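You operate a simulated robot arm through the tools that you are given. There is no shell and no other tool. Be economical: measure what you need, move in short steps, check, and stop when the job is done.

The job below is to be done with a simulated robot arm. You get a single attempt, and the scene is never put back.

Task
Jog the bottle to the feed gate and push it into the pocket.
Fine: shut the gate first; use the pusher, draw it back, then open the gate again. Where these are worked on the way, their far stop is far enough and under half their travel is too little: feed gate.

It is judged by the outcome, as a careful person would: the job done as asked, and still so three seconds after it is handed in. It fails if anything else is knocked over, pushed out of place, dropped, spilled or broken.

Robot
A 7-joint arm with a two-finger gripper, on a carriage that runs on a rail from [0.002, 1.777] to [0, -0.003] (x, y) and turns from -218 to 114 degrees about z. Base frame: it is fixed where the carriage stands at the start and does not move with it; the origin is on the floor, on the carriage's upright axis, x ahead of it, y to its left, z up. Units: m, degrees, N and s.
With the tool pointing down near the work surface it reaches from about 0.34 to 0.78 m from the robot's upright axis, wherever it stands. Its first joint turns from -166.0 to 166.0 degrees. Places, roughly: belt speed dial [0.6, 0.6, 0.7]; belt start key [0.6, 0.6, 0.6]; belt stop key [0.6, 0.5, 0.6]; belt zero key [0.6, 0.4, 0.6]; blue star knob [0.7, 0.8, 0.9]; chain knob [0.7, 0.9, 0.8]; chain lever [0.7, 0.8, 0.8]; drive switch [0.6, 0.4, 0.7]; feed gate [0.6, 0, 0.9]; green star knob [0.7, 0.2, 0.9]; guard latch [0.7, 0.2, 0.7]; long blue rail [0.8, 0.5, 0.9]; long white rail [0.7, 0.5, 0.9]; oil valve [0.9, 1, 0.9]; orange star knob [0.9, 0.2, 0.9]; purple star knob [0.9, 0.8, 0.9]. Payload 2.45 kg.
The tool frame sits at the grasp point (the TCP): z along the fingers, y along the line on which they close. The tips reach 0.023 m beyond it. The gripper opens to 0.072 m. The gripper's body begins 0.04 m behind the TCP.
Orientation is told as [roll, pitch, yaw] about the base's x, y, z axes, in that order, counted from this pose: with the fingers straight down and closing along the base's y, the tool's x points along the base's -x, its y along +y and its z along -z.

Tools
- The arm moves only by the tool nudge_tool. Its argument "targets" is one flat list of numbers, 7 for each row, row after row: the turn, a rotation vector about the tool's x, y, z in degrees, then the shift along the tool's x, y, z in m, then the finger opening in m, from 0 to 0.072. In form: [ax, ay, az, dx, dy, dz, hand, ax, ay, az, dx, dy, dz, hand, ...]. A call has 1 to 12 rows; each row shifts and turns the commanded pose from where the row before left it, along the tool's axes as they then stand. Each row takes 0.2 s and may step no farther than 0.05 m and 8.6 degrees from the row before; otherwise, or with a gripper value out of range, the whole call is refused. A pose out of reach is approached as far as the arm can. The call stops where the force on the tool passes 90 N (or 10 N more than at its start, if that is more) or the arm is blocked; 0.2 s more then pass. The fingers move at their own pace (about 0.072 m/s each) and stop on an object; they squeeze with about 31 N. The grip force told is the motor's: it shows also when the fingers shut on nothing. Time passes only in rows, and 0.2 s behind the last, so rows that do not move let the fingers close. The reply holds the time, the measured pose of the TCP, the force on the tool along the base axes, the opening and the grip force, in the units named above and with some noise, with the torque about the TCP (base axes, N m) and any sound that the robot's microphone picked up.
- Cameras (640 x 400 px; columns grow to the right, rows downward): "scene" is now at [0.028, 0.1897, 1.4594]; the picture's right is [-0.07, -1.00, 0.00], its down [-0.71, 0.05, -0.70] and it looks along [0.70, -0.05, -0.71] (base axes); focal length 286 px, centre (320, 200). "wrist" rides on the gripper at [0.078, 0.017, -0.066] in the tool frame; the picture's right is [-0.22, 0.98, 0.00], its down [-0.56, -0.13, -0.82] and it looks along [-0.80, -0.18, 0.57] (tool axes); focal length 234 px, centre (320, 200). There is no depth. A picture from a camera that has moved, and an enlarged one, comes with that camera's place and axes in the base frame and with its lens. The place of the scene camera against the robot may be out by one fixed shift of up to 0.018 m in any direction.
- camera(camera): a new picture of that camera. It takes no simulated time.
- raise_lower(by): slides the trunk up (or, below 0, down) by that many m; the arm and the scene camera ride with it, the base frame stays. It gives what a move gives, with no picture.
- roll_base(legs): drives the robot by 1 to 6 legs, each [ahead, left, turn to the left] in m, m and degrees, along the robot's own axes; the way and the turn of a leg run together, so that a leg with both is an arc; at most 1.5 m and 180 degrees a leg. The arm and the cameras ride along, it lands a little off, and it stops where it bumps. It keeps to its track: a leg is cut to what the track allows. It gives what a move gives.
- aim_head(pan, tilt): turns the head with the scene camera to pan (to the left, within 155 degrees either way) and tilt (down, from -29 to 69), counted from straight ahead of the robot. It gives what a move gives.
- enlarge(camera, box): a new picture of the part [left, top, right, bottom] of that camera's present view, enlarged. It takes no simulated time.
- sign_off(): hands the job in; it is judged then, once.

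Work in short steps. Places have to be worked out from the pictures, the camera data and where the tool is seen: move nearer, look again, correct. Check each grasp and each placing, and mend what went wrong. You have 120 turns and 98 pictures in all, those below and enlarged ones among them. Open the gripper and draw the arm clear of the work before you hand the job in, unless the task says otherwise; then end with one line.

The tools are called after "Emit:" as a command line: name --argument value ..., lists and objects as JSON in quotes. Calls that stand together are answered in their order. nudge_tool: Moves the arm, as the interface text tells. Its arguments: {"type":"object","properties":{"targets":{"type":"array"}},"required":["targets"]} The other tools are called the same way: raise_lower (by) slides the trunk up or down; roll_base (legs) drives the base; aim_head (pan, tilt) turns the head that bears the scene camera; camera (camera) takes a picture; enlarge (camera, box) takes an enlarged picture of a part of a camera's view; sign_off () hands the job in.

At the start:

```text
time_s: 0.0
tcp_pos: [0.5141, -0.0639, 1.0977]
orientation: [0.0, -0.1, 0.0]
force: [-0.3, -0.6, -0.7]
torque: [0.0, -0.01, 0.02]
opening: 0.0718
grasp_force: 0.0
trunk travel left (down, up): [-0.475, 0.115]
robot x, y, heading: [0.0016, 0.0005, -0.1]
head pan, tilt: [-4.3, 45.5]
```

scene: 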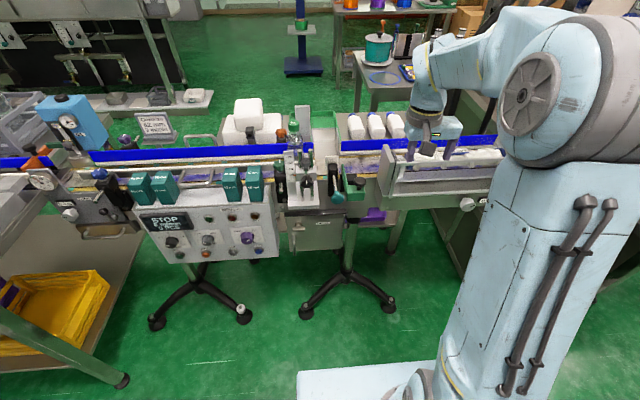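
wrist: 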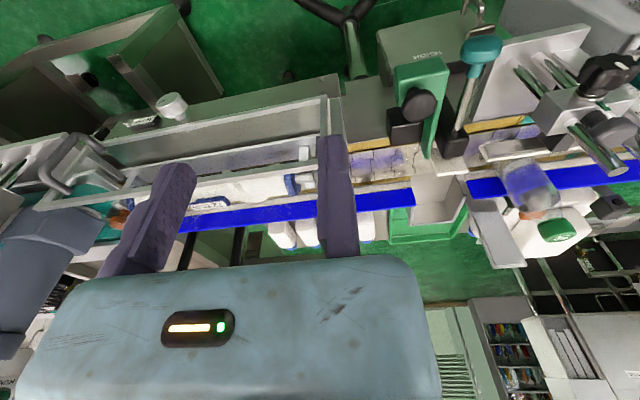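

I start by looking more closely at the control panel and the gate area.

Emit:
enlarge --camera "scene" --box '[230, 90, 410, 210]'

Emit:
enlarge --camera "scene" --box '[120, 160, 300, 280]'

Emit:
enlarge --camera "scene" --box '[0, 80, 210, 220]'

Emit:
enlarge --camera "wrist" --box '[320, 0, 640, 260]'

```text
3.33 times, centred on (320, 150) of scene
camera zoom: at [0.028, 0.1897, 1.4594], right [-0.07, -1.0, 0.0], down [-0.71, 0.05, -0.7], along [0.7, -0.05, -0.71], focal length 953 px, centre (320, 367)
```

zoom: 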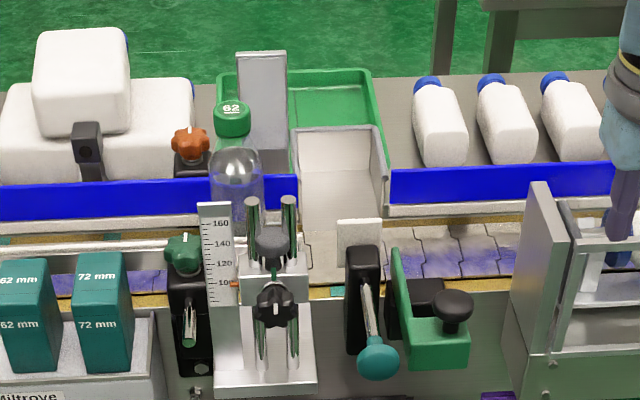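

```text
3.33 times, centred on (210, 220) of scene
camera zoom: at [0.028, 0.1897, 1.4594], right [-0.07, -1.0, 0.0], down [-0.71, 0.05, -0.7], along [0.7, -0.05, -0.71], focal length 953 px, centre (687, 133)
```

zoom: 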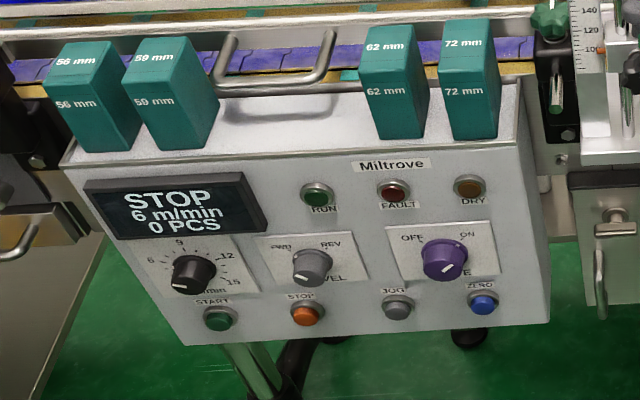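

```text
2.86 times, centred on (105, 150) of scene
camera zoom: at [0.028, 0.1897, 1.4594], right [-0.07, -1.0, 0.0], down [-0.71, 0.05, -0.7], along [0.7, -0.05, -0.71], focal length 817 px, centre (934, 343)
```

zoom: 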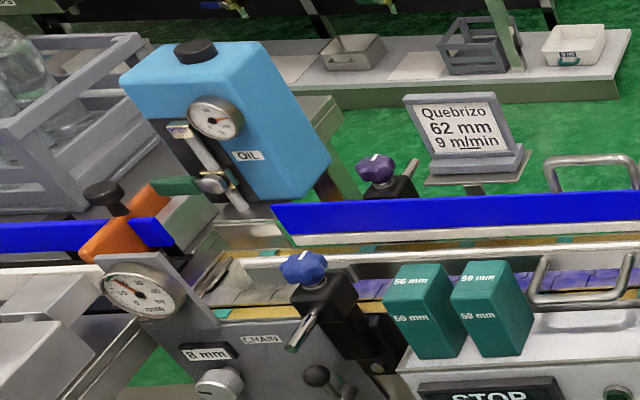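

```text
1.54 times, centred on (480, 130) of wrist
camera zoom: at [0.4347, -0.0456, 1.1637], right [0.22, 0.98, 0.0], down [0.56, -0.13, 0.82], along [0.8, -0.18, -0.57], focal length 360 px, centre (74, 308)
```

zoom: 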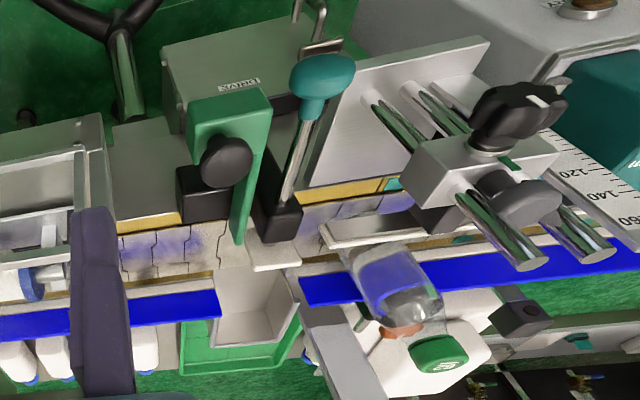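

The pusher is likely the teal-knobbed rod (y≈0.11) and the gate the green block with the black knob (y≈0.04). I enlarge both and the panel.

Emit:
enlarge --camera "wrist" --box '[380, 20, 540, 180]'

Emit:
enlarge --camera "scene" --box '[305, 140, 385, 210]'

Emit:
enlarge --camera "scene" --box '[140, 205, 280, 265]'

```text
2.50 times, centred on (460, 100) of wrist
camera zoom: at [0.4347, -0.0456, 1.1637], right [0.22, 0.98, 0.0], down [0.56, -0.13, 0.82], along [0.8, -0.18, -0.57], focal length 585 px, centre (-30, 450)
```

zoom: 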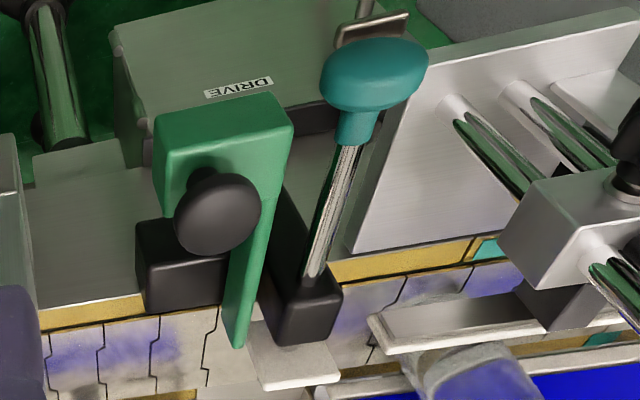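

```text
5.71 times, centred on (345, 175) of scene
camera zoom: at [0.028, 0.1897, 1.4594], right [-0.07, -1.0, 0.0], down [-0.71, 0.05, -0.7], along [0.7, -0.05, -0.71], focal length 1634 px, centre (177, 343)
```

zoom: 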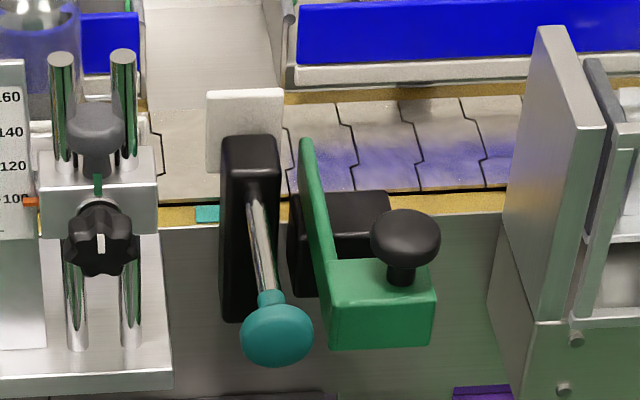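

```text
4.57 times, centred on (210, 235) of scene
camera zoom: at [0.028, 0.1897, 1.4594], right [-0.07, -1.0, 0.0], down [-0.71, 0.05, -0.7], along [0.7, -0.05, -0.71], focal length 1307 px, centre (823, 40)
```

zoom: 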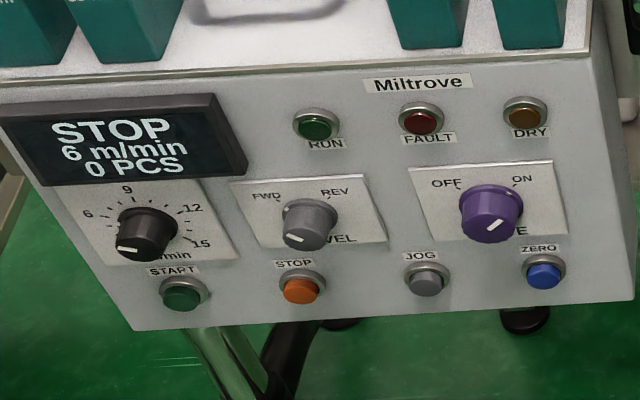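

Triangulating both cameras: gate knob about (0.62, 0.035, 0.915), pusher ball about (0.585, 0.10, 0.89), pocket at y≈0.10. I move above the gate knob with open fingers and look.

Emit:
nudge_tool --targets '[0, 0, 0, -0.025, 0.025, 0.02, 0.072, 0, 0, 0, -0.025, 0.025, 0.02, 0.072, 0, 0, 0, -0.025, 0.025, 0.02, 0.072, 0, 0, 0, -0.025, 0.025, 0.02, 0.072]'

Emit:
camera --camera "scene"

Emit:
camera --camera "wrist"

```text
time_s: 1.0
tcp_pos: [0.6127, 0.0388, 1.0186]
orientation: [-0.1, 0.0, 0.0]
force: [-0.1, -0.2, 0.6]
torque: [0.0, -0.03, 0.0]
opening: 0.072
grasp_force: 0.1
trunk travel left (down, up): [-0.475, 0.115]
robot x, y, heading: [-0.0049, 0.0018, 0.1]
head pan, tilt: [-4.3, 45.5]
```

```text
88 pictures are left
camera scene: at [0.0277, 0.1897, 1.4595], right [-0.07, -1.0, 0.0], down [-0.71, 0.05, -0.7], along [0.7, -0.05, -0.71], focal length 286 px, centre (320, 200)
```

scene: 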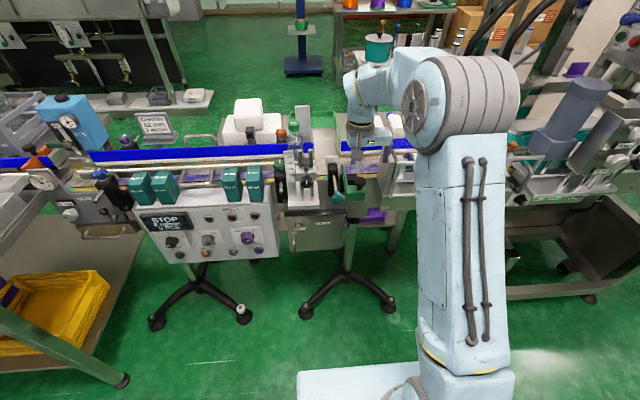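

```text
87 pictures are left
camera wrist: at [0.5347, 0.0557, 1.0836], right [0.22, 0.98, 0.0], down [0.56, -0.13, 0.82], along [0.8, -0.18, -0.57], focal length 234 px, centre (320, 200)
```

wrist: 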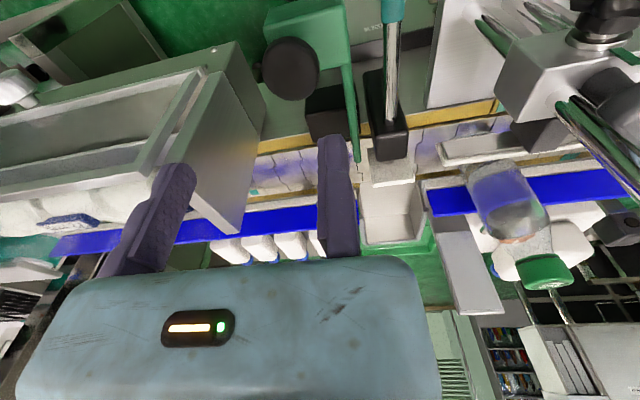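

Two wrist views triangulate the knob to about (0.597, 0.025, 0.942). I go above it and look again.

Emit:
nudge_tool --targets '[0, 0, 0, 0.016, -0.014, 0.0, 0.072, 0, 0, 0, 0, 0, 0.025, 0.072]'

Emit:
camera --camera "wrist"

Emit:
enlarge --camera "scene" --box '[305, 120, 405, 210]'

```text
time_s: 1.6
tcp_pos: [0.5957, 0.0235, 0.9918]
orientation: [0.0, -0.2, 0.0]
force: [-0.1, 0.5, 0.4]
torque: [0.01, -0.01, -0.02]
opening: 0.0722
grasp_force: 0.0
trunk travel left (down, up): [-0.475, 0.115]
robot x, y, heading: [-0.0019, -0.0038, 0.1]
head pan, tilt: [-4.3, 45.5]
```

```text
86 pictures are left
camera wrist: at [0.5182, 0.0406, 1.0582], right [0.22, 0.98, 0.0], down [0.56, -0.13, 0.82], along [0.8, -0.18, -0.57], focal length 234 px, centre (320, 200)
```

wrist: 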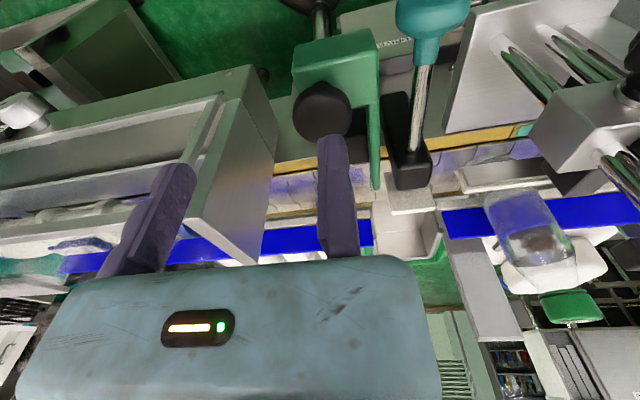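

```text
4.44 times, centred on (355, 165) of scene
camera zoom: at [0.0274, 0.1895, 1.4595], right [-0.07, -1.0, 0.0], down [-0.71, 0.05, -0.7], along [0.7, -0.05, -0.71], focal length 1271 px, centre (164, 356)
```

zoom: 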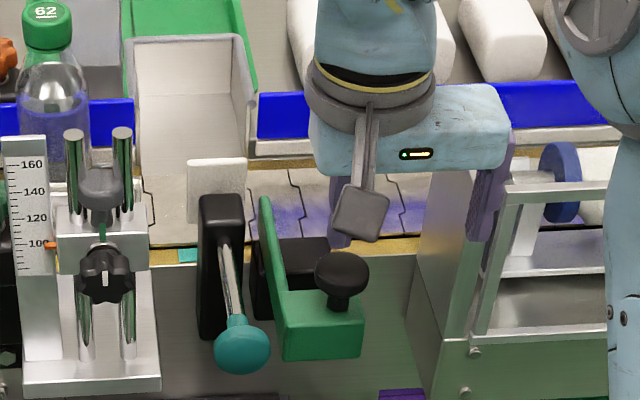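

The fingers sit off-centre in the wrist view (mid about 250 px instead of 320), so wrist-derived y values need about +0.03; the scene view agrees. Knob is then near (0.596, 0.055, 0.942); I shift +y and check.

Emit:
nudge_tool --targets '[0, 0, 0, 0, 0.032, 0.0, 0.072]'

Emit:
camera --camera "wrist"

Emit:
enlarge --camera "scene" --box '[305, 120, 405, 210]'

```text
time_s: 2.0
tcp_pos: [0.5969, 0.0557, 0.9921]
orientation: [-0.1, 0.1, -0.1]
force: [-0.4, 0.7, -0.1]
torque: [0.04, 0.01, 0.02]
opening: 0.072
grasp_force: 0.0
trunk travel left (down, up): [-0.475, 0.115]
robot x, y, heading: [-0.0023, -0.0001, 0.1]
head pan, tilt: [-4.3, 45.5]
```

```text
84 pictures are left
camera wrist: at [0.518, 0.0725, 1.0576], right [0.22, 0.98, 0.0], down [0.56, -0.13, 0.82], along [0.8, -0.18, -0.57], focal length 234 px, centre (320, 200)
```

wrist: 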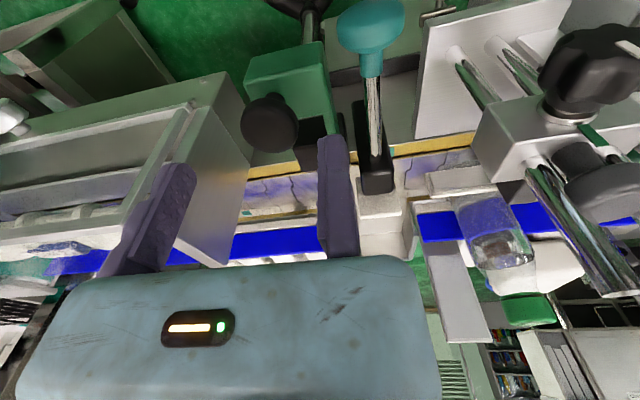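

```text
4.44 times, centred on (355, 165) of scene
camera zoom: at [0.028, 0.1893, 1.4595], right [-0.07, -1.0, 0.0], down [-0.71, 0.05, -0.7], along [0.7, -0.05, -0.71], focal length 1271 px, centre (164, 356)
```

zoom: 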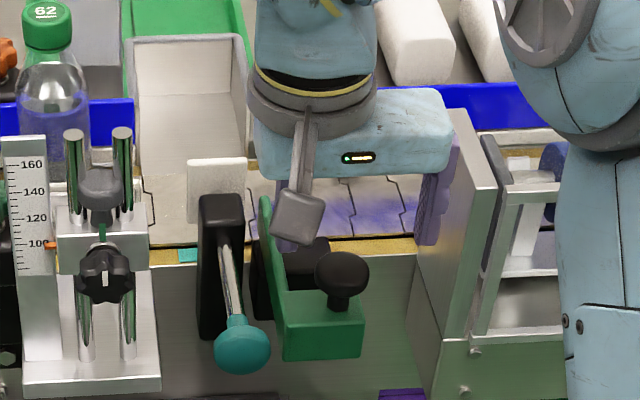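

The knob now lines up in y. I check clearance of the −y finger against the aluminium plate before descending.

Emit:
enlarge --camera "wrist" --box '[120, 30, 420, 270]'

Emit:
enlarge --camera "scene" --box '[335, 130, 405, 200]'

```text
1.67 times, centred on (270, 150) of wrist
camera zoom: at [0.518, 0.0725, 1.0576], right [0.22, 0.98, 0.0], down [0.56, -0.13, 0.82], along [0.8, -0.18, -0.57], focal length 390 px, centre (403, 283)
```

zoom: 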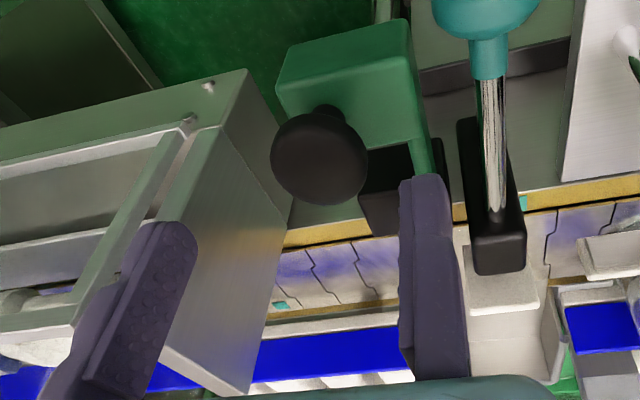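

```text
5.71 times, centred on (370, 165) of scene
camera zoom: at [0.028, 0.1893, 1.4595], right [-0.07, -1.0, 0.0], down [-0.71, 0.05, -0.7], along [0.7, -0.05, -0.71], focal length 1634 px, centre (34, 400)
```

zoom: 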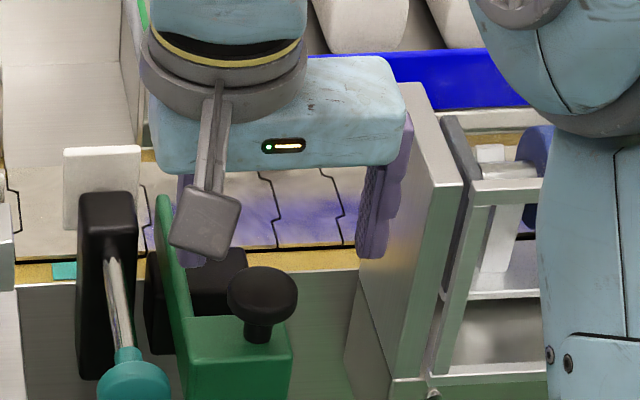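

The plate is about 0.03 m clear of the finger. I shift +4 mm in y and descend to z≈0.952.

Emit:
nudge_tool --targets '[0, 0, 0, 0, 0.004, 0.02, 0.072, 0, 0, 0, 0, 0, 0.02, 0.072]'

Emit:
enlarge --camera "wrist" --box '[120, 30, 420, 270]'

Emit:
enlarge --camera "scene" --box '[335, 130, 405, 200]'

```text
time_s: 2.6
tcp_pos: [0.5967, 0.0603, 0.9536]
orientation: [-0.1, 0.0, 0.0]
force: [-0.4, 0.8, 0.8]
torque: [0.0, 0.01, -0.02]
opening: 0.072
grasp_force: 0.0
trunk travel left (down, up): [-0.475, 0.115]
robot x, y, heading: [-0.0007, -0.0006, 0.0]
head pan, tilt: [-4.3, 45.5]
```

```text
1.67 times, centred on (270, 150) of wrist
camera zoom: at [0.5187, 0.077, 1.0186], right [0.22, 0.98, 0.0], down [0.56, -0.12, 0.82], along [0.8, -0.18, -0.57], focal length 390 px, centre (403, 283)
```

zoom: 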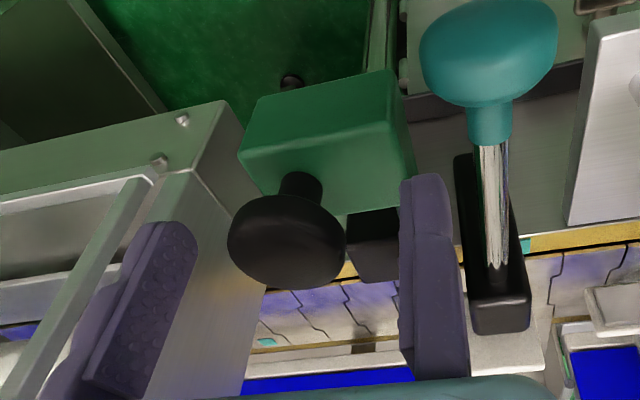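

```text
5.71 times, centred on (370, 165) of scene
camera zoom: at [0.0279, 0.1897, 1.4595], right [-0.07, -1.0, 0.0], down [-0.71, 0.05, -0.7], along [0.7, -0.05, -0.71], focal length 1634 px, centre (34, 400)
```

zoom: 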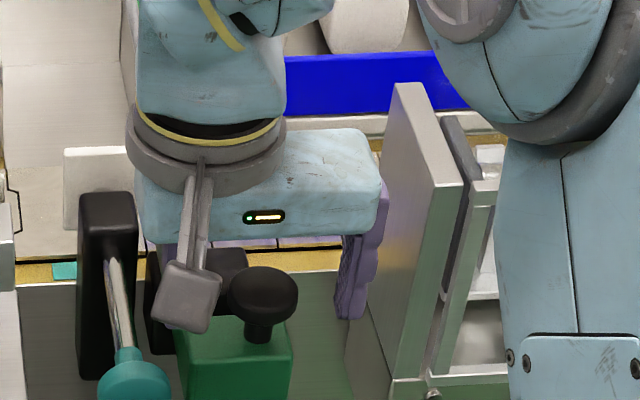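

The knob is now between the pads at TCP height. I close the fingers on it.

Emit:
nudge_tool --targets '[0, 0, 0, 0, -0.003, 0.0, 0.072, 0, 0, 0, 0, 0, 0, 0.0, 0, 0, 0, 0, 0, 0, 0.0, 0, 0, 0, 0, 0, 0, 0.0]'

Emit:
enlarge --camera "wrist" --box '[120, 30, 420, 270]'

```text
time_s: 3.6
tcp_pos: [0.5977, 0.0495, 0.9547]
orientation: [-0.1, 0.2, -0.4]
force: [0.6, -30.3, -1.0]
torque: [-0.31, 0.04, -0.09]
opening: 0.0431
grasp_force: 31.5
trunk travel left (down, up): [-0.475, 0.115]
robot x, y, heading: [0.0016, -0.0017, 0.0]
head pan, tilt: [-4.3, 45.5]
```

```text
1.67 times, centred on (270, 150) of wrist
camera zoom: at [0.5192, 0.068, 1.0188], right [0.22, 0.97, 0.0], down [0.56, -0.13, 0.82], along [0.8, -0.18, -0.57], focal length 390 px, centre (403, 283)
```

zoom: 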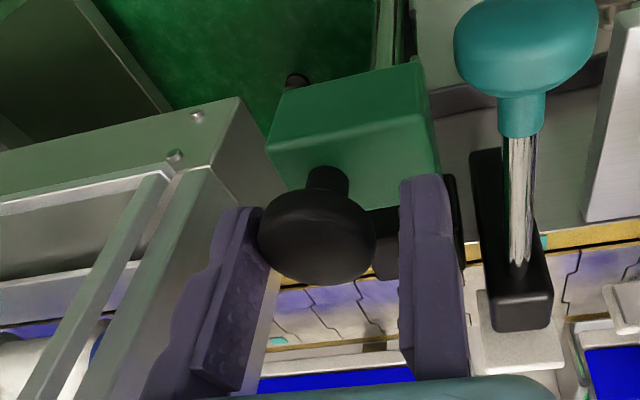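

Only the −y finger is bearing on the knob (force −30 N in y); the +y finger seems not to have moved. I move the command −y so the +y pad meets the knob.

Emit:
nudge_tool --targets '[0, 0, 0, 0, -0.006, 0.0, 0.0, 0, 0, 0, 0, -0.004, 0, 0.0, 0, 0, 0, 0, 0, 0, 0.0, 0, 0, 0, 0, 0, 0, 0.0]'

Emit:
enlarge --camera "wrist" --box '[120, 30, 420, 270]'

```text
time_s: 4.6
tcp_pos: [0.598, 0.0426, 0.9531]
orientation: [0.0, 0.1, -0.2]
force: [-0.1, -31.2, -2.2]
torque: [-0.3, -0.03, -0.1]
opening: 0.035
grasp_force: 30.8
trunk travel left (down, up): [-0.475, 0.115]
robot x, y, heading: [0.0013, 0.0043, -0.1]
head pan, tilt: [-4.3, 45.5]
```

```text
1.67 times, centred on (270, 150) of wrist
camera zoom: at [0.5191, 0.0597, 1.0189], right [0.22, 0.98, 0.0], down [0.56, -0.13, 0.82], along [0.8, -0.18, -0.57], focal length 390 px, centre (403, 283)
```

zoom: 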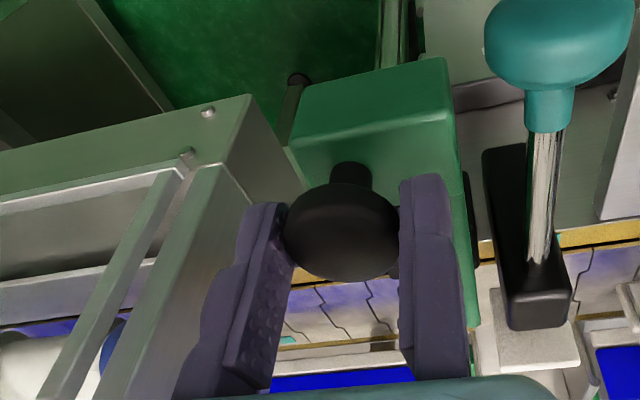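

The +y jaw is effectively fixed. I continue −y until it seats.

Emit:
nudge_tool --targets '[0, 0, 0, 0, -0.005, 0.0, 0.0, 0, 0, 0, 0, -0.003, 0, 0.0, 0, 0, 0, 0, 0, 0, 0.0, 0, 0, 0, 0, 0, 0, 0.0]'

Emit:
enlarge --camera "wrist" --box '[120, 30, 420, 270]'

```text
time_s: 5.6
tcp_pos: [0.5965, 0.0411, 0.9536]
orientation: [0.1, 0.0, 0.1]
force: [0.9, 0.7, 3.2]
torque: [0.26, -0.01, 0.01]
opening: 0.0334
grasp_force: 45.1
trunk travel left (down, up): [-0.475, 0.115]
robot x, y, heading: [-0.0027, 0.0014, 0.0]
head pan, tilt: [-4.3, 45.5]
```

```text
1.67 times, centred on (270, 150) of wrist
camera zoom: at [0.5185, 0.0575, 1.019], right [0.21, 0.98, 0.0], down [0.56, -0.13, 0.82], along [0.8, -0.17, -0.57], focal length 390 px, centre (403, 283)
```

zoom: 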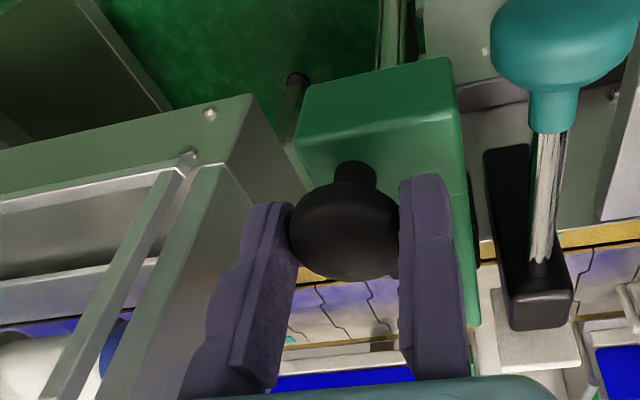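

Gripped (45 N, balanced). Knob centre at y≈0.0245 confirms the wrist calibration: the TCP lies at the fixed +y pad. Now I push the gate +x in small steps.

Emit:
nudge_tool --targets '[0, 0, 0, -0.01, 0, 0.0, 0.0, 0, 0, 0, -0.01, 0, 0, 0.0, 0, 0, 0, -0.01, 0, 0, 0.0]'

Emit:
enlarge --camera "scene" --box '[305, 130, 405, 200]'

```text
time_s: 6.4
tcp_pos: [0.6273, 0.0402, 0.9541]
orientation: [0.2, -0.1, 0.1]
force: [-0.1, 10.9, 2.3]
torque: [0.26, 0.77, 0.3]
opening: 0.0333
grasp_force: 45.1
trunk travel left (down, up): [-0.475, 0.115]
robot x, y, heading: [0.0047, 0.0016, 0.1]
head pan, tilt: [-4.3, 45.5]
```

```text
5.71 times, centred on (355, 165) of scene
camera zoom: at [0.0278, 0.1908, 1.4594], right [-0.07, -1.0, 0.0], down [-0.71, 0.05, -0.7], along [0.7, -0.05, -0.71], focal length 1634 px, centre (120, 400)
```

zoom: 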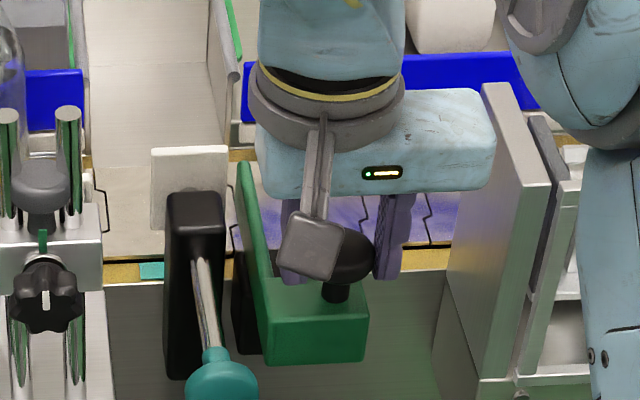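

The gate slides with the hand. Continuing +x toward its far stop.

Emit:
nudge_tool --targets '[0, 0, 0, -0.012, -0.001, 0.0, 0.0, 0, 0, 0, -0.012, 0, 0, 0.0, 0, 0, 0, -0.012, 0, 0, 0.0]'

Emit:
enlarge --camera "scene" --box '[305, 130, 405, 200]'

```text
time_s: 7.2
tcp_pos: [0.6628, 0.0405, 0.9536]
orientation: [0.1, 0.0, 0.1]
force: [-0.6, 23.8, 6.9]
torque: [0.47, 0.81, -0.04]
opening: 0.0334
grasp_force: 45.4
trunk travel left (down, up): [-0.475, 0.115]
robot x, y, heading: [0.0055, -0.0007, 0.2]
head pan, tilt: [-4.3, 45.5]
```

```text
5.71 times, centred on (355, 165) of scene
camera zoom: at [0.0275, 0.192, 1.4592], right [-0.07, -1.0, 0.0], down [-0.71, 0.05, -0.7], along [0.7, -0.05, -0.71], focal length 1634 px, centre (120, 400)
```

zoom: 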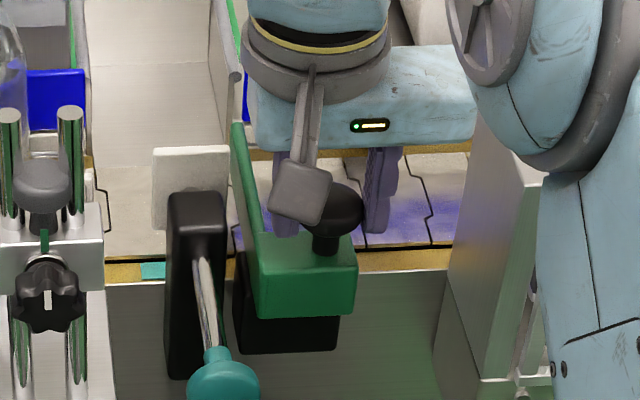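

Side force in y is building, so I ease the command +y and keep pushing +x.

Emit:
nudge_tool --targets '[0, 0, 0, -0.008, 0.004, 0.0, 0.0, 0, 0, 0, -0.008, 0.001, 0, 0.0, 0, 0, 0, -0.008, 0, 0, 0.0]'

```text
time_s: 8.0
tcp_pos: [0.6877, 0.0404, 0.9536]
orientation: [-0.1, -0.1, -0.1]
force: [2.8, 5.6, 2.3]
torque: [-0.06, 0.18, -0.12]
opening: 0.0336
grasp_force: 45.3
trunk travel left (down, up): [-0.475, 0.115]
robot x, y, heading: [-0.0012, 0.0007, -0.2]
head pan, tilt: [-4.3, 45.5]
```

Still moving freely (0.091 m so far). Continuing gently.

Emit:
nudge_tool --targets '[0, 0, 0, -0.006, 0.001, 0.0, 0.0, 0, 0, 0, -0.006, 0, 0, 0.0, 0, 0, 0, -0.006, 0, 0, 0.0]'

Emit:
enlarge --camera "scene" --box '[305, 130, 405, 200]'

Emit:
camera --camera "wrist"

```text
time_s: 8.8
tcp_pos: [0.7072, 0.0405, 0.9546]
orientation: [-0.2, -0.5, 0.0]
force: [-4.0, -12.8, -0.5]
torque: [-0.01, 0.44, 0.07]
opening: 0.0308
grasp_force: 44.9
trunk travel left (down, up): [-0.475, 0.115]
robot x, y, heading: [0.0058, -0.0007, -0.2]
head pan, tilt: [-4.3, 45.5]
```

```text
5.71 times, centred on (355, 165) of scene
camera zoom: at [0.0279, 0.1883, 1.4596], right [-0.08, -1.0, 0.0], down [-0.71, 0.05, -0.7], along [0.7, -0.05, -0.71], focal length 1634 px, centre (120, 400)
```

zoom: 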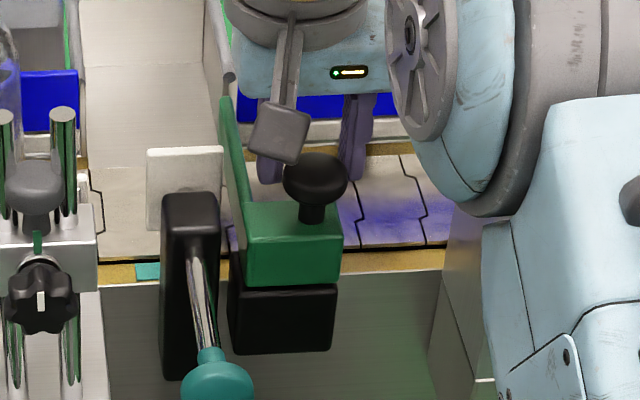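

```text
72 pictures are left
camera wrist: at [0.6277, 0.0568, 1.0194], right [0.22, 0.98, 0.0], down [0.55, -0.12, 0.82], along [0.8, -0.18, -0.57], focal length 234 px, centre (320, 200)
```

wrist: 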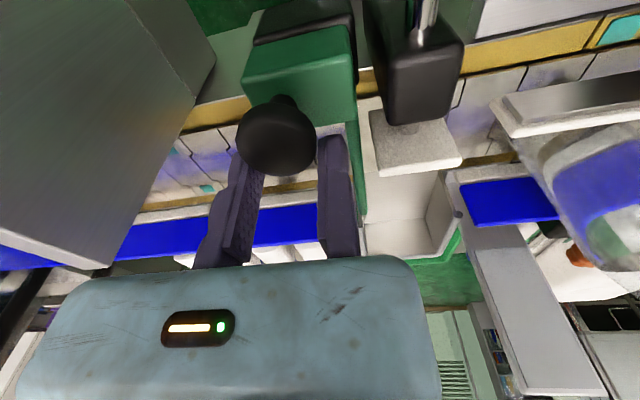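

The fingers slipped slightly past the knob, so the gate is at its far stop, its plate across the belt. I release and rise.

Emit:
nudge_tool --targets '[0, 0, 0, 0, 0.004, 0.0, 0.072, 0, 0, 0, 0, 0.006, 0, 0.072, 0, 0, 0, 0, 0, 0, 0.072, 0, 0, 0, 0, 0, -0.03, 0.072, 0, 0, 0, 0.02, 0, -0.04, 0.072, 0, 0, 0, 0.04, 0, -0.02, 0.072]'

Emit:
enlarge --camera "scene" --box '[285, 100, 405, 210]'

Emit:
camera --camera "wrist"

```text
time_s: 10.2
tcp_pos: [0.6462, 0.0552, 1.0441]
orientation: [0.0, 0.0, 0.0]
force: [0.3, -0.4, -0.5]
torque: [0.0, 0.01, 0.0]
opening: 0.0719
grasp_force: 0.0
trunk travel left (down, up): [-0.475, 0.115]
robot x, y, heading: [0.0008, -0.0018, -0.1]
head pan, tilt: [-4.3, 45.5]
```

```text
3.64 times, centred on (345, 155) of scene
camera zoom: at [0.0284, 0.1896, 1.4594], right [-0.07, -1.0, 0.0], down [-0.71, 0.05, -0.7], along [0.7, -0.05, -0.71], focal length 1040 px, centre (229, 364)
```

zoom: 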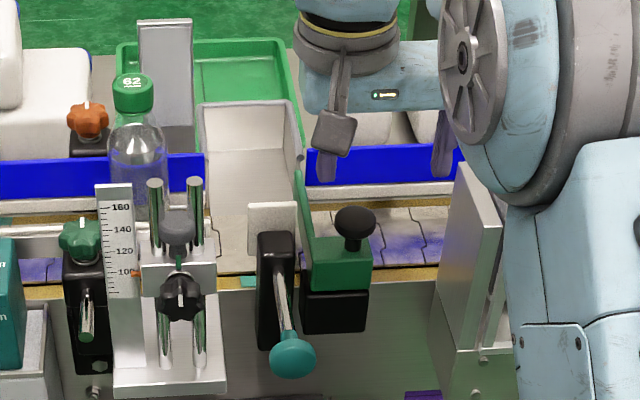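

```text
70 pictures are left
camera wrist: at [0.5666, 0.0713, 1.109], right [0.22, 0.98, 0.0], down [0.56, -0.13, 0.82], along [0.8, -0.18, -0.57], focal length 234 px, centre (320, 200)
```

wrist: 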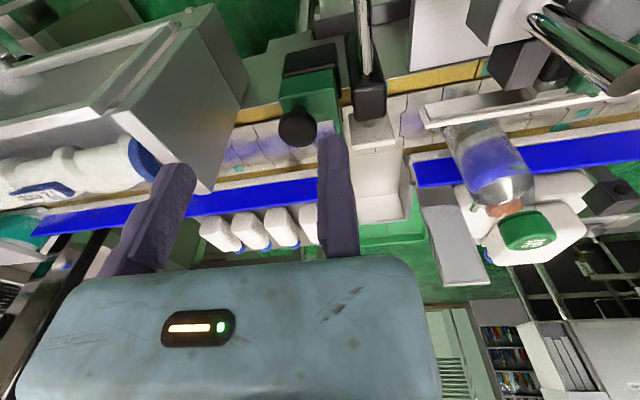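

Gate shut. Now I retract the arm and move the carriage left to the panel.

Emit:
nudge_tool --targets '[0, 0, 0, 0.04, 0, -0.03, 0.072, 0, 0, 0, 0.045, 0, -0.02, 0.072, 0, 0, 0, 0.045, 0, -0.01, 0.0, 0, 0, 0, 0.045, 0, 0, 0.0, 0, 0, 0, 0.02, 0, 0, 0.0]'

Emit:
roll_base --legs '[[0, 0.4, 0]]'

Emit:
camera --camera "wrist"

Emit:
camera --camera "scene"

```text
time_s: 11.4
tcp_pos: [0.4489, 0.0533, 1.1028]
orientation: [0.0, -0.1, 0.1]
force: [0.5, -0.2, -0.3]
torque: [0.01, 0.03, 0.03]
opening: 0.0003
grasp_force: 28.5
trunk travel left (down, up): [-0.475, 0.115]
robot x, y, heading: [-0.0046, 0.0004, -0.1]
head pan, tilt: [-4.3, 45.5]
```

```text
time_s: 13.9
tcp_pos: [0.4499, 0.4507, 1.1025]
orientation: [0.0, -0.1, 0.2]
force: [-0.2, 0.1, 0.1]
torque: [0.02, 0.0, -0.02]
opening: 0.0003
grasp_force: 28.4
trunk travel left (down, up): [-0.475, 0.115]
robot x, y, heading: [-0.0023, 0.3999, 0.2]
head pan, tilt: [-4.3, 45.5]
```

```text
69 pictures are left
camera wrist: at [0.3707, 0.4681, 1.1677], right [0.21, 0.98, 0.0], down [0.56, -0.12, 0.82], along [0.8, -0.17, -0.57], focal length 234 px, centre (320, 200)
```

wrist: 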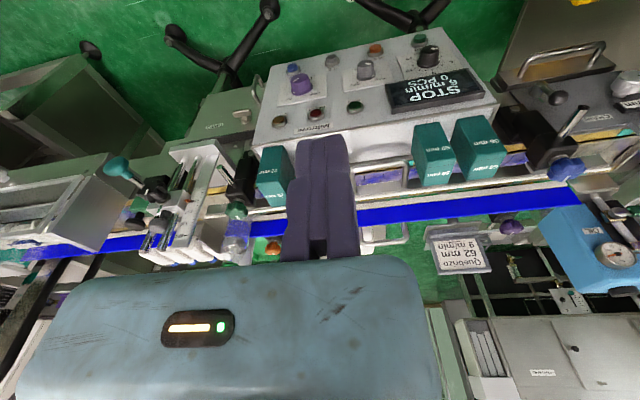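

```text
68 pictures are left
camera scene: at [0.0277, 0.5865, 1.4594], right [-0.07, -1.0, 0.0], down [-0.71, 0.05, -0.7], along [0.7, -0.05, -0.71], focal length 286 px, centre (320, 200)
```

scene: 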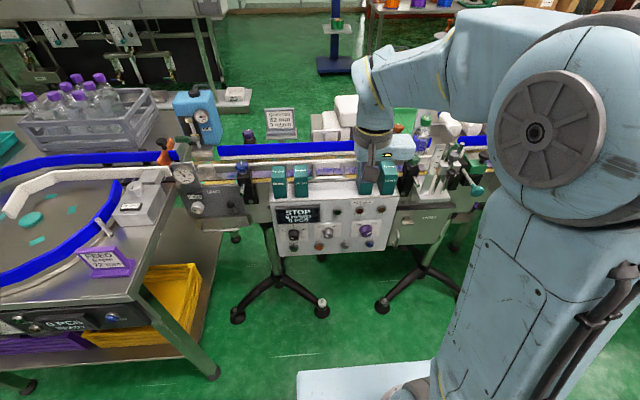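

Now a close look at the panel from both cameras.

Emit:
enlarge --camera "scene" --box '[265, 195, 405, 265]'

Emit:
enlarge --camera "wrist" --box '[250, 20, 500, 150]'

```text
4.57 times, centred on (335, 230) of scene
camera zoom: at [0.0277, 0.5865, 1.4594], right [-0.07, -1.0, 0.0], down [-0.71, 0.05, -0.7], along [0.7, -0.05, -0.71], focal length 1307 px, centre (251, 63)
```

zoom: 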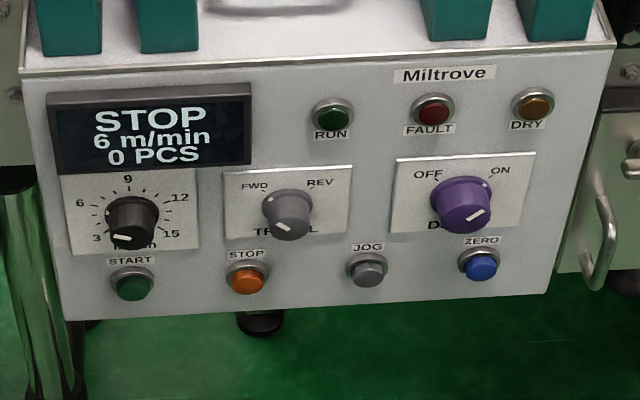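

```text
2.56 times, centred on (375, 85) of wrist
camera zoom: at [0.3707, 0.4681, 1.1677], right [0.21, 0.98, 0.0], down [0.56, -0.12, 0.82], along [0.8, -0.17, -0.57], focal length 600 px, centre (179, 494)
```

zoom: 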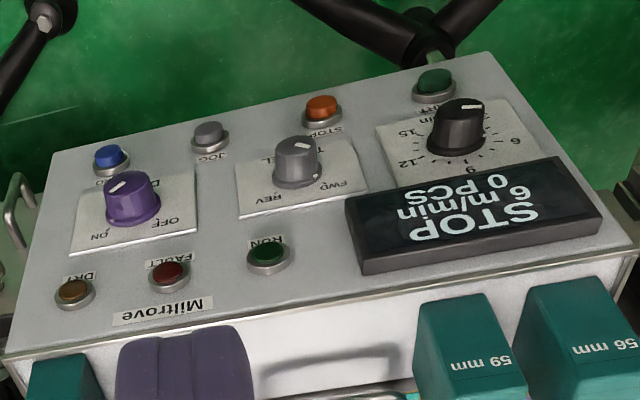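

Grey selector points FWD, drive switch to ON, display STOP at 6 m/min. I need JOG (grey key, roughly (0.6, 0.444, 0.64)); I lower the arm for a better-conditioned second view.

Emit:
nudge_tool --targets '[0, 0, 0, 0.005, 0, 0.045, 0.0, 0, 0, 0, 0.005, 0, 0.045, 0.0, 0, 0, 0, 0.005, 0, 0.045, 0.0, 0, 0, 0, 0.005, 0, 0.045, 0.0, 0, 0, 0, 0.005, 0, 0.045, 0.0]'

Emit:
camera --camera "wrist"

```text
time_s: 15.1
tcp_pos: [0.4236, 0.4525, 0.8769]
orientation: [0.0, 0.0, 0.2]
force: [0.0, -0.3, -0.3]
torque: [0.03, 0.0, -0.01]
opening: 0.0003
grasp_force: 28.3
trunk travel left (down, up): [-0.475, 0.115]
robot x, y, heading: [0.0008, 0.3966, 0.3]
head pan, tilt: [-4.3, 45.5]
```

```text
65 pictures are left
camera wrist: at [0.3447, 0.4683, 0.9423], right [0.21, 0.98, 0.0], down [0.56, -0.12, 0.82], along [0.8, -0.17, -0.57], focal length 234 px, centre (320, 200)
```

wrist: 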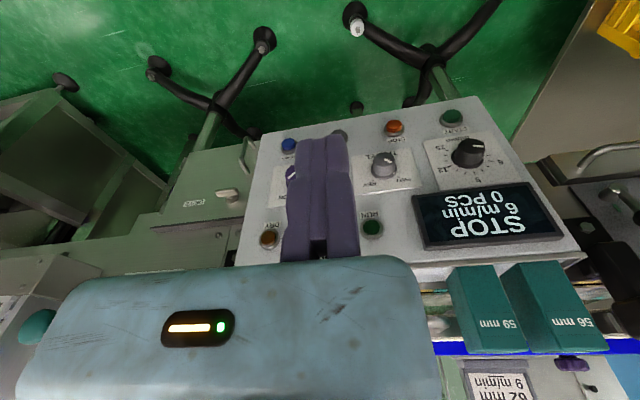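

Triangulated: ZERO (0.611, 0.356, 0.628), STOP (0.611, 0.538, 0.624), so JOG ≈ (0.611, 0.447, 0.626), on a nearly upright panel. I tilt the tool about 60° forward, with the TCP kept back.

Emit:
nudge_tool --targets '[0, -8.5, 0, 0, 0, 0, 0.0, 0, -8.5, 0, 0, 0, 0, 0.0, 0, -8.5, 0, 0, 0, 0, 0.0, 0, -8.5, 0, 0, 0, 0, 0.0, 0, -8.5, 0, 0, 0, 0, 0.0, 0, -8.5, 0, 0, 0, 0, 0.0, 0, -8.5, 0, 0, 0, 0, 0.0]'

Emit:
raise_lower --by -0.2

Emit:
camera --camera "scene"

Emit:
camera --camera "wrist"

```text
time_s: 16.7
tcp_pos: [0.5002, 0.4691, 0.8833]
orientation: [-0.1, -59.6, 0.2]
force: [1.2, -0.3, 0.2]
torque: [-0.02, 0.01, -0.01]
opening: 0.0
grasp_force: 28.2
out of reach, approached as far as the arm can: row 4, 5, 6, 7
trunk travel left (down, up): [-0.475, 0.115]
robot x, y, heading: [-0.0027, 0.392, 0.1]
head pan, tilt: [-4.3, 45.5]
```

```text
time_s: 18.9
tcp_pos: [0.5017, 0.4699, 0.6828]
orientation: [0.0, -59.5, 0.2]
force: [0.1, 0.8, 0.1]
torque: [0.0, 0.01, 0.03]
opening: 0.0002
grasp_force: 27.9
trunk travel left (down, up): [-0.275, 0.315]
robot x, y, heading: [0.0005, 0.3956, 0.3]
head pan, tilt: [-4.3, 45.5]
```

```text
64 pictures are left
camera scene: at [0.0277, 0.5865, 1.2595], right [-0.07, -1.0, 0.0], down [-0.71, 0.05, -0.7], along [0.7, -0.05, -0.71], focal length 286 px, centre (320, 200)
```

scene: 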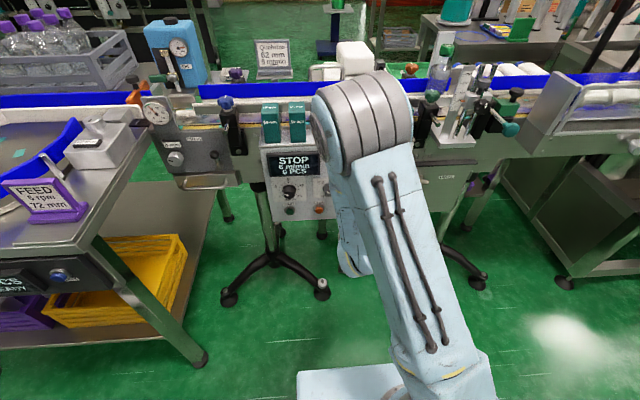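

```text
63 pictures are left
camera wrist: at [0.4038, 0.4856, 0.6487], right [0.11, 0.98, 0.19], down [-0.42, -0.13, 0.9], along [0.9, -0.17, 0.4], focal length 234 px, centre (320, 200)
```

wrist: 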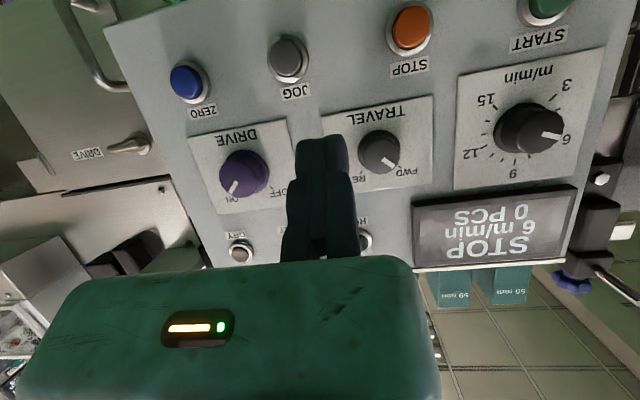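

Clear view: DRIVE is ON, TRAVEL is FWD. JOG lies at about (0.607, 0.446, 0.62). I approach half-way and check.

Emit:
nudge_tool --targets '[0, 0, 0, 0.006, -0.012, 0.037, 0.0]'

Emit:
camera --camera "wrist"

```text
time_s: 19.3
tcp_pos: [0.5269, 0.4572, 0.6585]
orientation: [-0.1, -59.5, 0.2]
force: [-0.6, -0.3, -0.2]
torque: [-0.02, 0.0, 0.0]
opening: 0.0003
grasp_force: 28.5
trunk travel left (down, up): [-0.275, 0.315]
robot x, y, heading: [0.0038, 0.3976, 0.2]
head pan, tilt: [-4.3, 45.5]
```

```text
62 pictures are left
camera wrist: at [0.4319, 0.4735, 0.6246], right [0.11, 0.98, 0.19], down [-0.42, -0.13, 0.9], along [0.9, -0.18, 0.4], focal length 234 px, centre (320, 200)
```

wrist: 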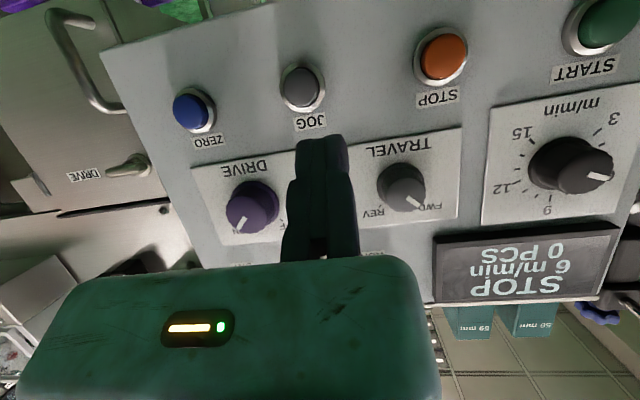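

Refined JOG at (0.613, 0.442, 0.617). I move to about 15 mm in front of it.

Emit:
nudge_tool --targets '[0, 0, 0, 0, -0.0075, 0.0295, 0.0, 0, 0, 0, 0, -0.0075, 0.0295, 0.0]'

Emit:
camera --camera "wrist"

Emit:
enlarge --camera "scene" --box '[380, 20, 540, 150]'

```text
time_s: 19.9
tcp_pos: [0.5814, 0.4425, 0.6285]
orientation: [0.0, -59.5, 0.3]
force: [-0.6, -0.5, 0.1]
torque: [-0.03, 0.06, 0.0]
opening: 0.0
grasp_force: 28.2
trunk travel left (down, up): [-0.275, 0.315]
robot x, y, heading: [0.0012, 0.3975, 0.4]
head pan, tilt: [-4.3, 45.5]
```

```text
61 pictures are left
camera wrist: at [0.4836, 0.4589, 0.5945], right [0.11, 0.98, 0.19], down [-0.42, -0.13, 0.9], along [0.9, -0.17, 0.4], focal length 234 px, centre (320, 200)
```

wrist: 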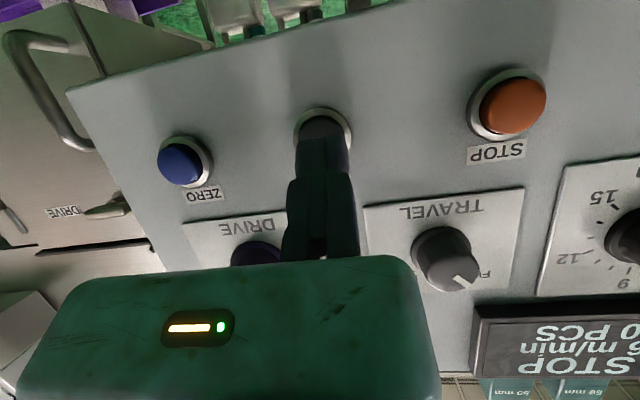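

```text
3.08 times, centred on (460, 85) of scene
camera zoom: at [0.0273, 0.5866, 1.2594], right [-0.07, -1.0, 0.0], down [-0.71, 0.05, -0.7], along [0.7, -0.05, -0.71], focal length 880 px, centre (-111, 554)
```

zoom: 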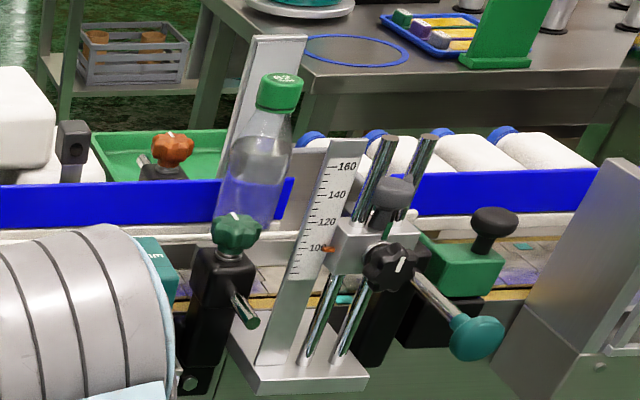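

Fingertip is centred on JOG. I press in +x gently and hold briefly, then check bottle and display.

Emit:
nudge_tool --targets '[0, 0, 0, -0.003, 0, 0.0052, 0.0, 0, 0, 0, -0.003, 0, 0.0052, 0.0, 0, 0, 0, -0.001, 0, 0.0017, 0.0]'

Emit:
enlarge --camera "scene" --box '[380, 20, 540, 150]'

Emit:
camera --camera "wrist"

```text
time_s: 20.7
tcp_pos: [0.5934, 0.4433, 0.628]
orientation: [-0.1, -59.3, 0.4]
force: [-15.1, -0.3, 2.2]
torque: [0.06, 0.01, 0.01]
opening: 0.006
grasp_force: 28.5
trunk travel left (down, up): [-0.275, 0.315]
robot x, y, heading: [0.0014, 0.3965, 0.1]
head pan, tilt: [-4.3, 45.5]
heard: click
```

```text
3.08 times, centred on (460, 85) of scene
camera zoom: at [0.0269, 0.5865, 1.2595], right [-0.07, -1.0, 0.0], down [-0.71, 0.05, -0.7], along [0.7, -0.05, -0.71], focal length 880 px, centre (-111, 554)
```

zoom: 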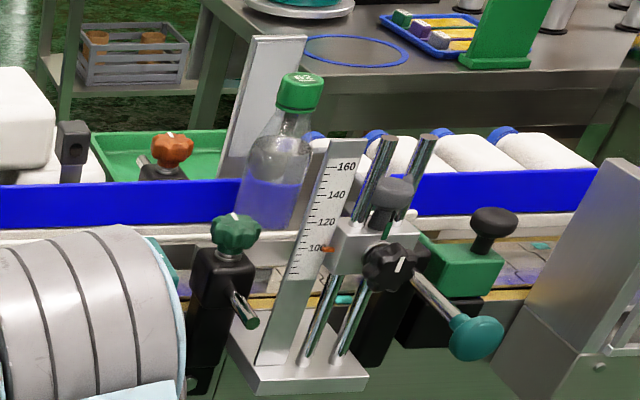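

```text
58 pictures are left
camera wrist: at [0.4964, 0.4591, 0.5946], right [0.11, 0.98, 0.19], down [-0.42, -0.13, 0.9], along [0.9, -0.17, 0.4], focal length 234 px, centre (320, 200)
```

wrist: 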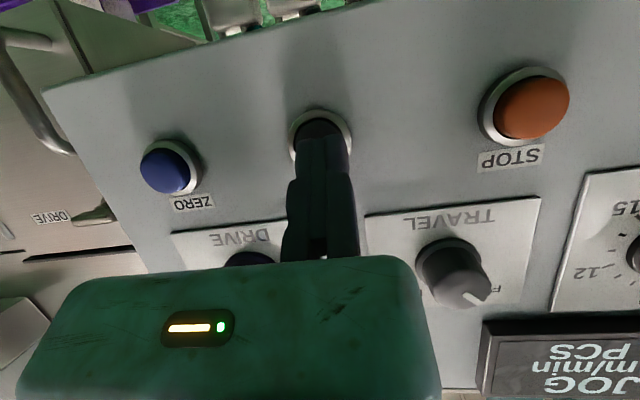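

JOG works; the bottle moved ~2–3 cm toward the gate. I keep holding.

Emit:
nudge_tool --targets '[0, 0, 0, 0, 0, 0, 0.0, 0, 0, 0, 0, 0, 0, 0.0, 0, 0, 0, 0, 0, 0, 0.0, 0, 0, 0, 0, 0, 0, 0.0]'

Emit:
enlarge --camera "scene" --box '[380, 20, 540, 150]'

```text
time_s: 21.7
tcp_pos: [0.594, 0.4417, 0.6278]
orientation: [0.0, -59.4, 0.3]
force: [-16.3, -0.7, -3.5]
torque: [-0.02, 0.16, -0.01]
opening: 0.0061
grasp_force: 28.3
trunk travel left (down, up): [-0.275, 0.315]
robot x, y, heading: [0.001, 0.395, 0.2]
head pan, tilt: [-4.3, 45.5]
```

```text
3.08 times, centred on (460, 85) of scene
camera zoom: at [0.027, 0.5865, 1.2594], right [-0.07, -1.0, 0.0], down [-0.71, 0.05, -0.7], along [0.7, -0.05, -0.71], focal length 880 px, centre (-111, 554)
```

zoom: 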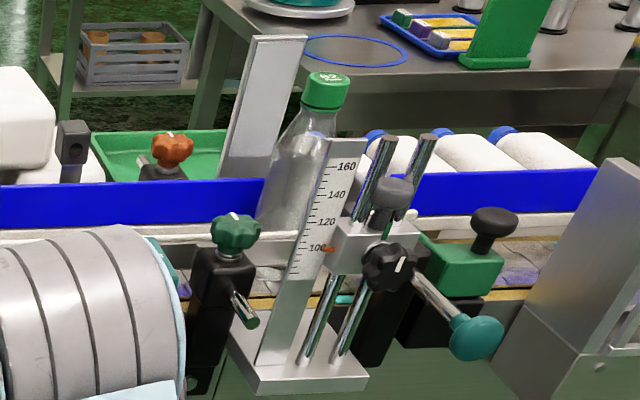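

Creeping at about 0.035 m/s. I hold another ~1.6 s and check.

Emit:
nudge_tool --targets '[0, 0, 0, 0, 0, 0, 0.0, 0, 0, 0, 0, 0, 0, 0.0, 0, 0, 0, 0, 0, 0, 0.0, 0, 0, 0, 0, 0, 0, 0.0, 0, 0, 0, 0, 0, 0, 0.0, 0, 0, 0, 0, 0, 0, 0.0, 0, 0, 0, 0, 0, 0, 0.0]'

Emit:
enlarge --camera "scene" --box '[380, 20, 540, 150]'

```text
time_s: 23.3
tcp_pos: [0.5936, 0.4444, 0.6291]
orientation: [0.0, -59.4, 0.2]
force: [-17.9, -1.3, -6.1]
torque: [-0.05, 0.24, -0.01]
opening: 0.0059
grasp_force: 28.4
trunk travel left (down, up): [-0.275, 0.315]
robot x, y, heading: [0.0042, 0.3964, 0.2]
head pan, tilt: [-4.3, 45.5]
```

```text
3.08 times, centred on (460, 85) of scene
camera zoom: at [0.0272, 0.5865, 1.2594], right [-0.07, -1.0, 0.0], down [-0.71, 0.05, -0.7], along [0.7, -0.05, -0.71], focal length 880 px, centre (-111, 554)
```

zoom: 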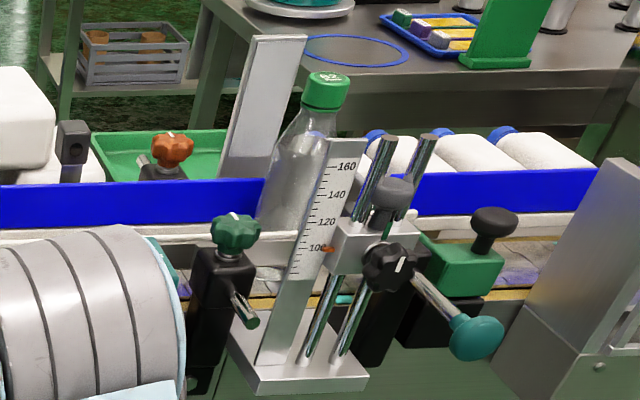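

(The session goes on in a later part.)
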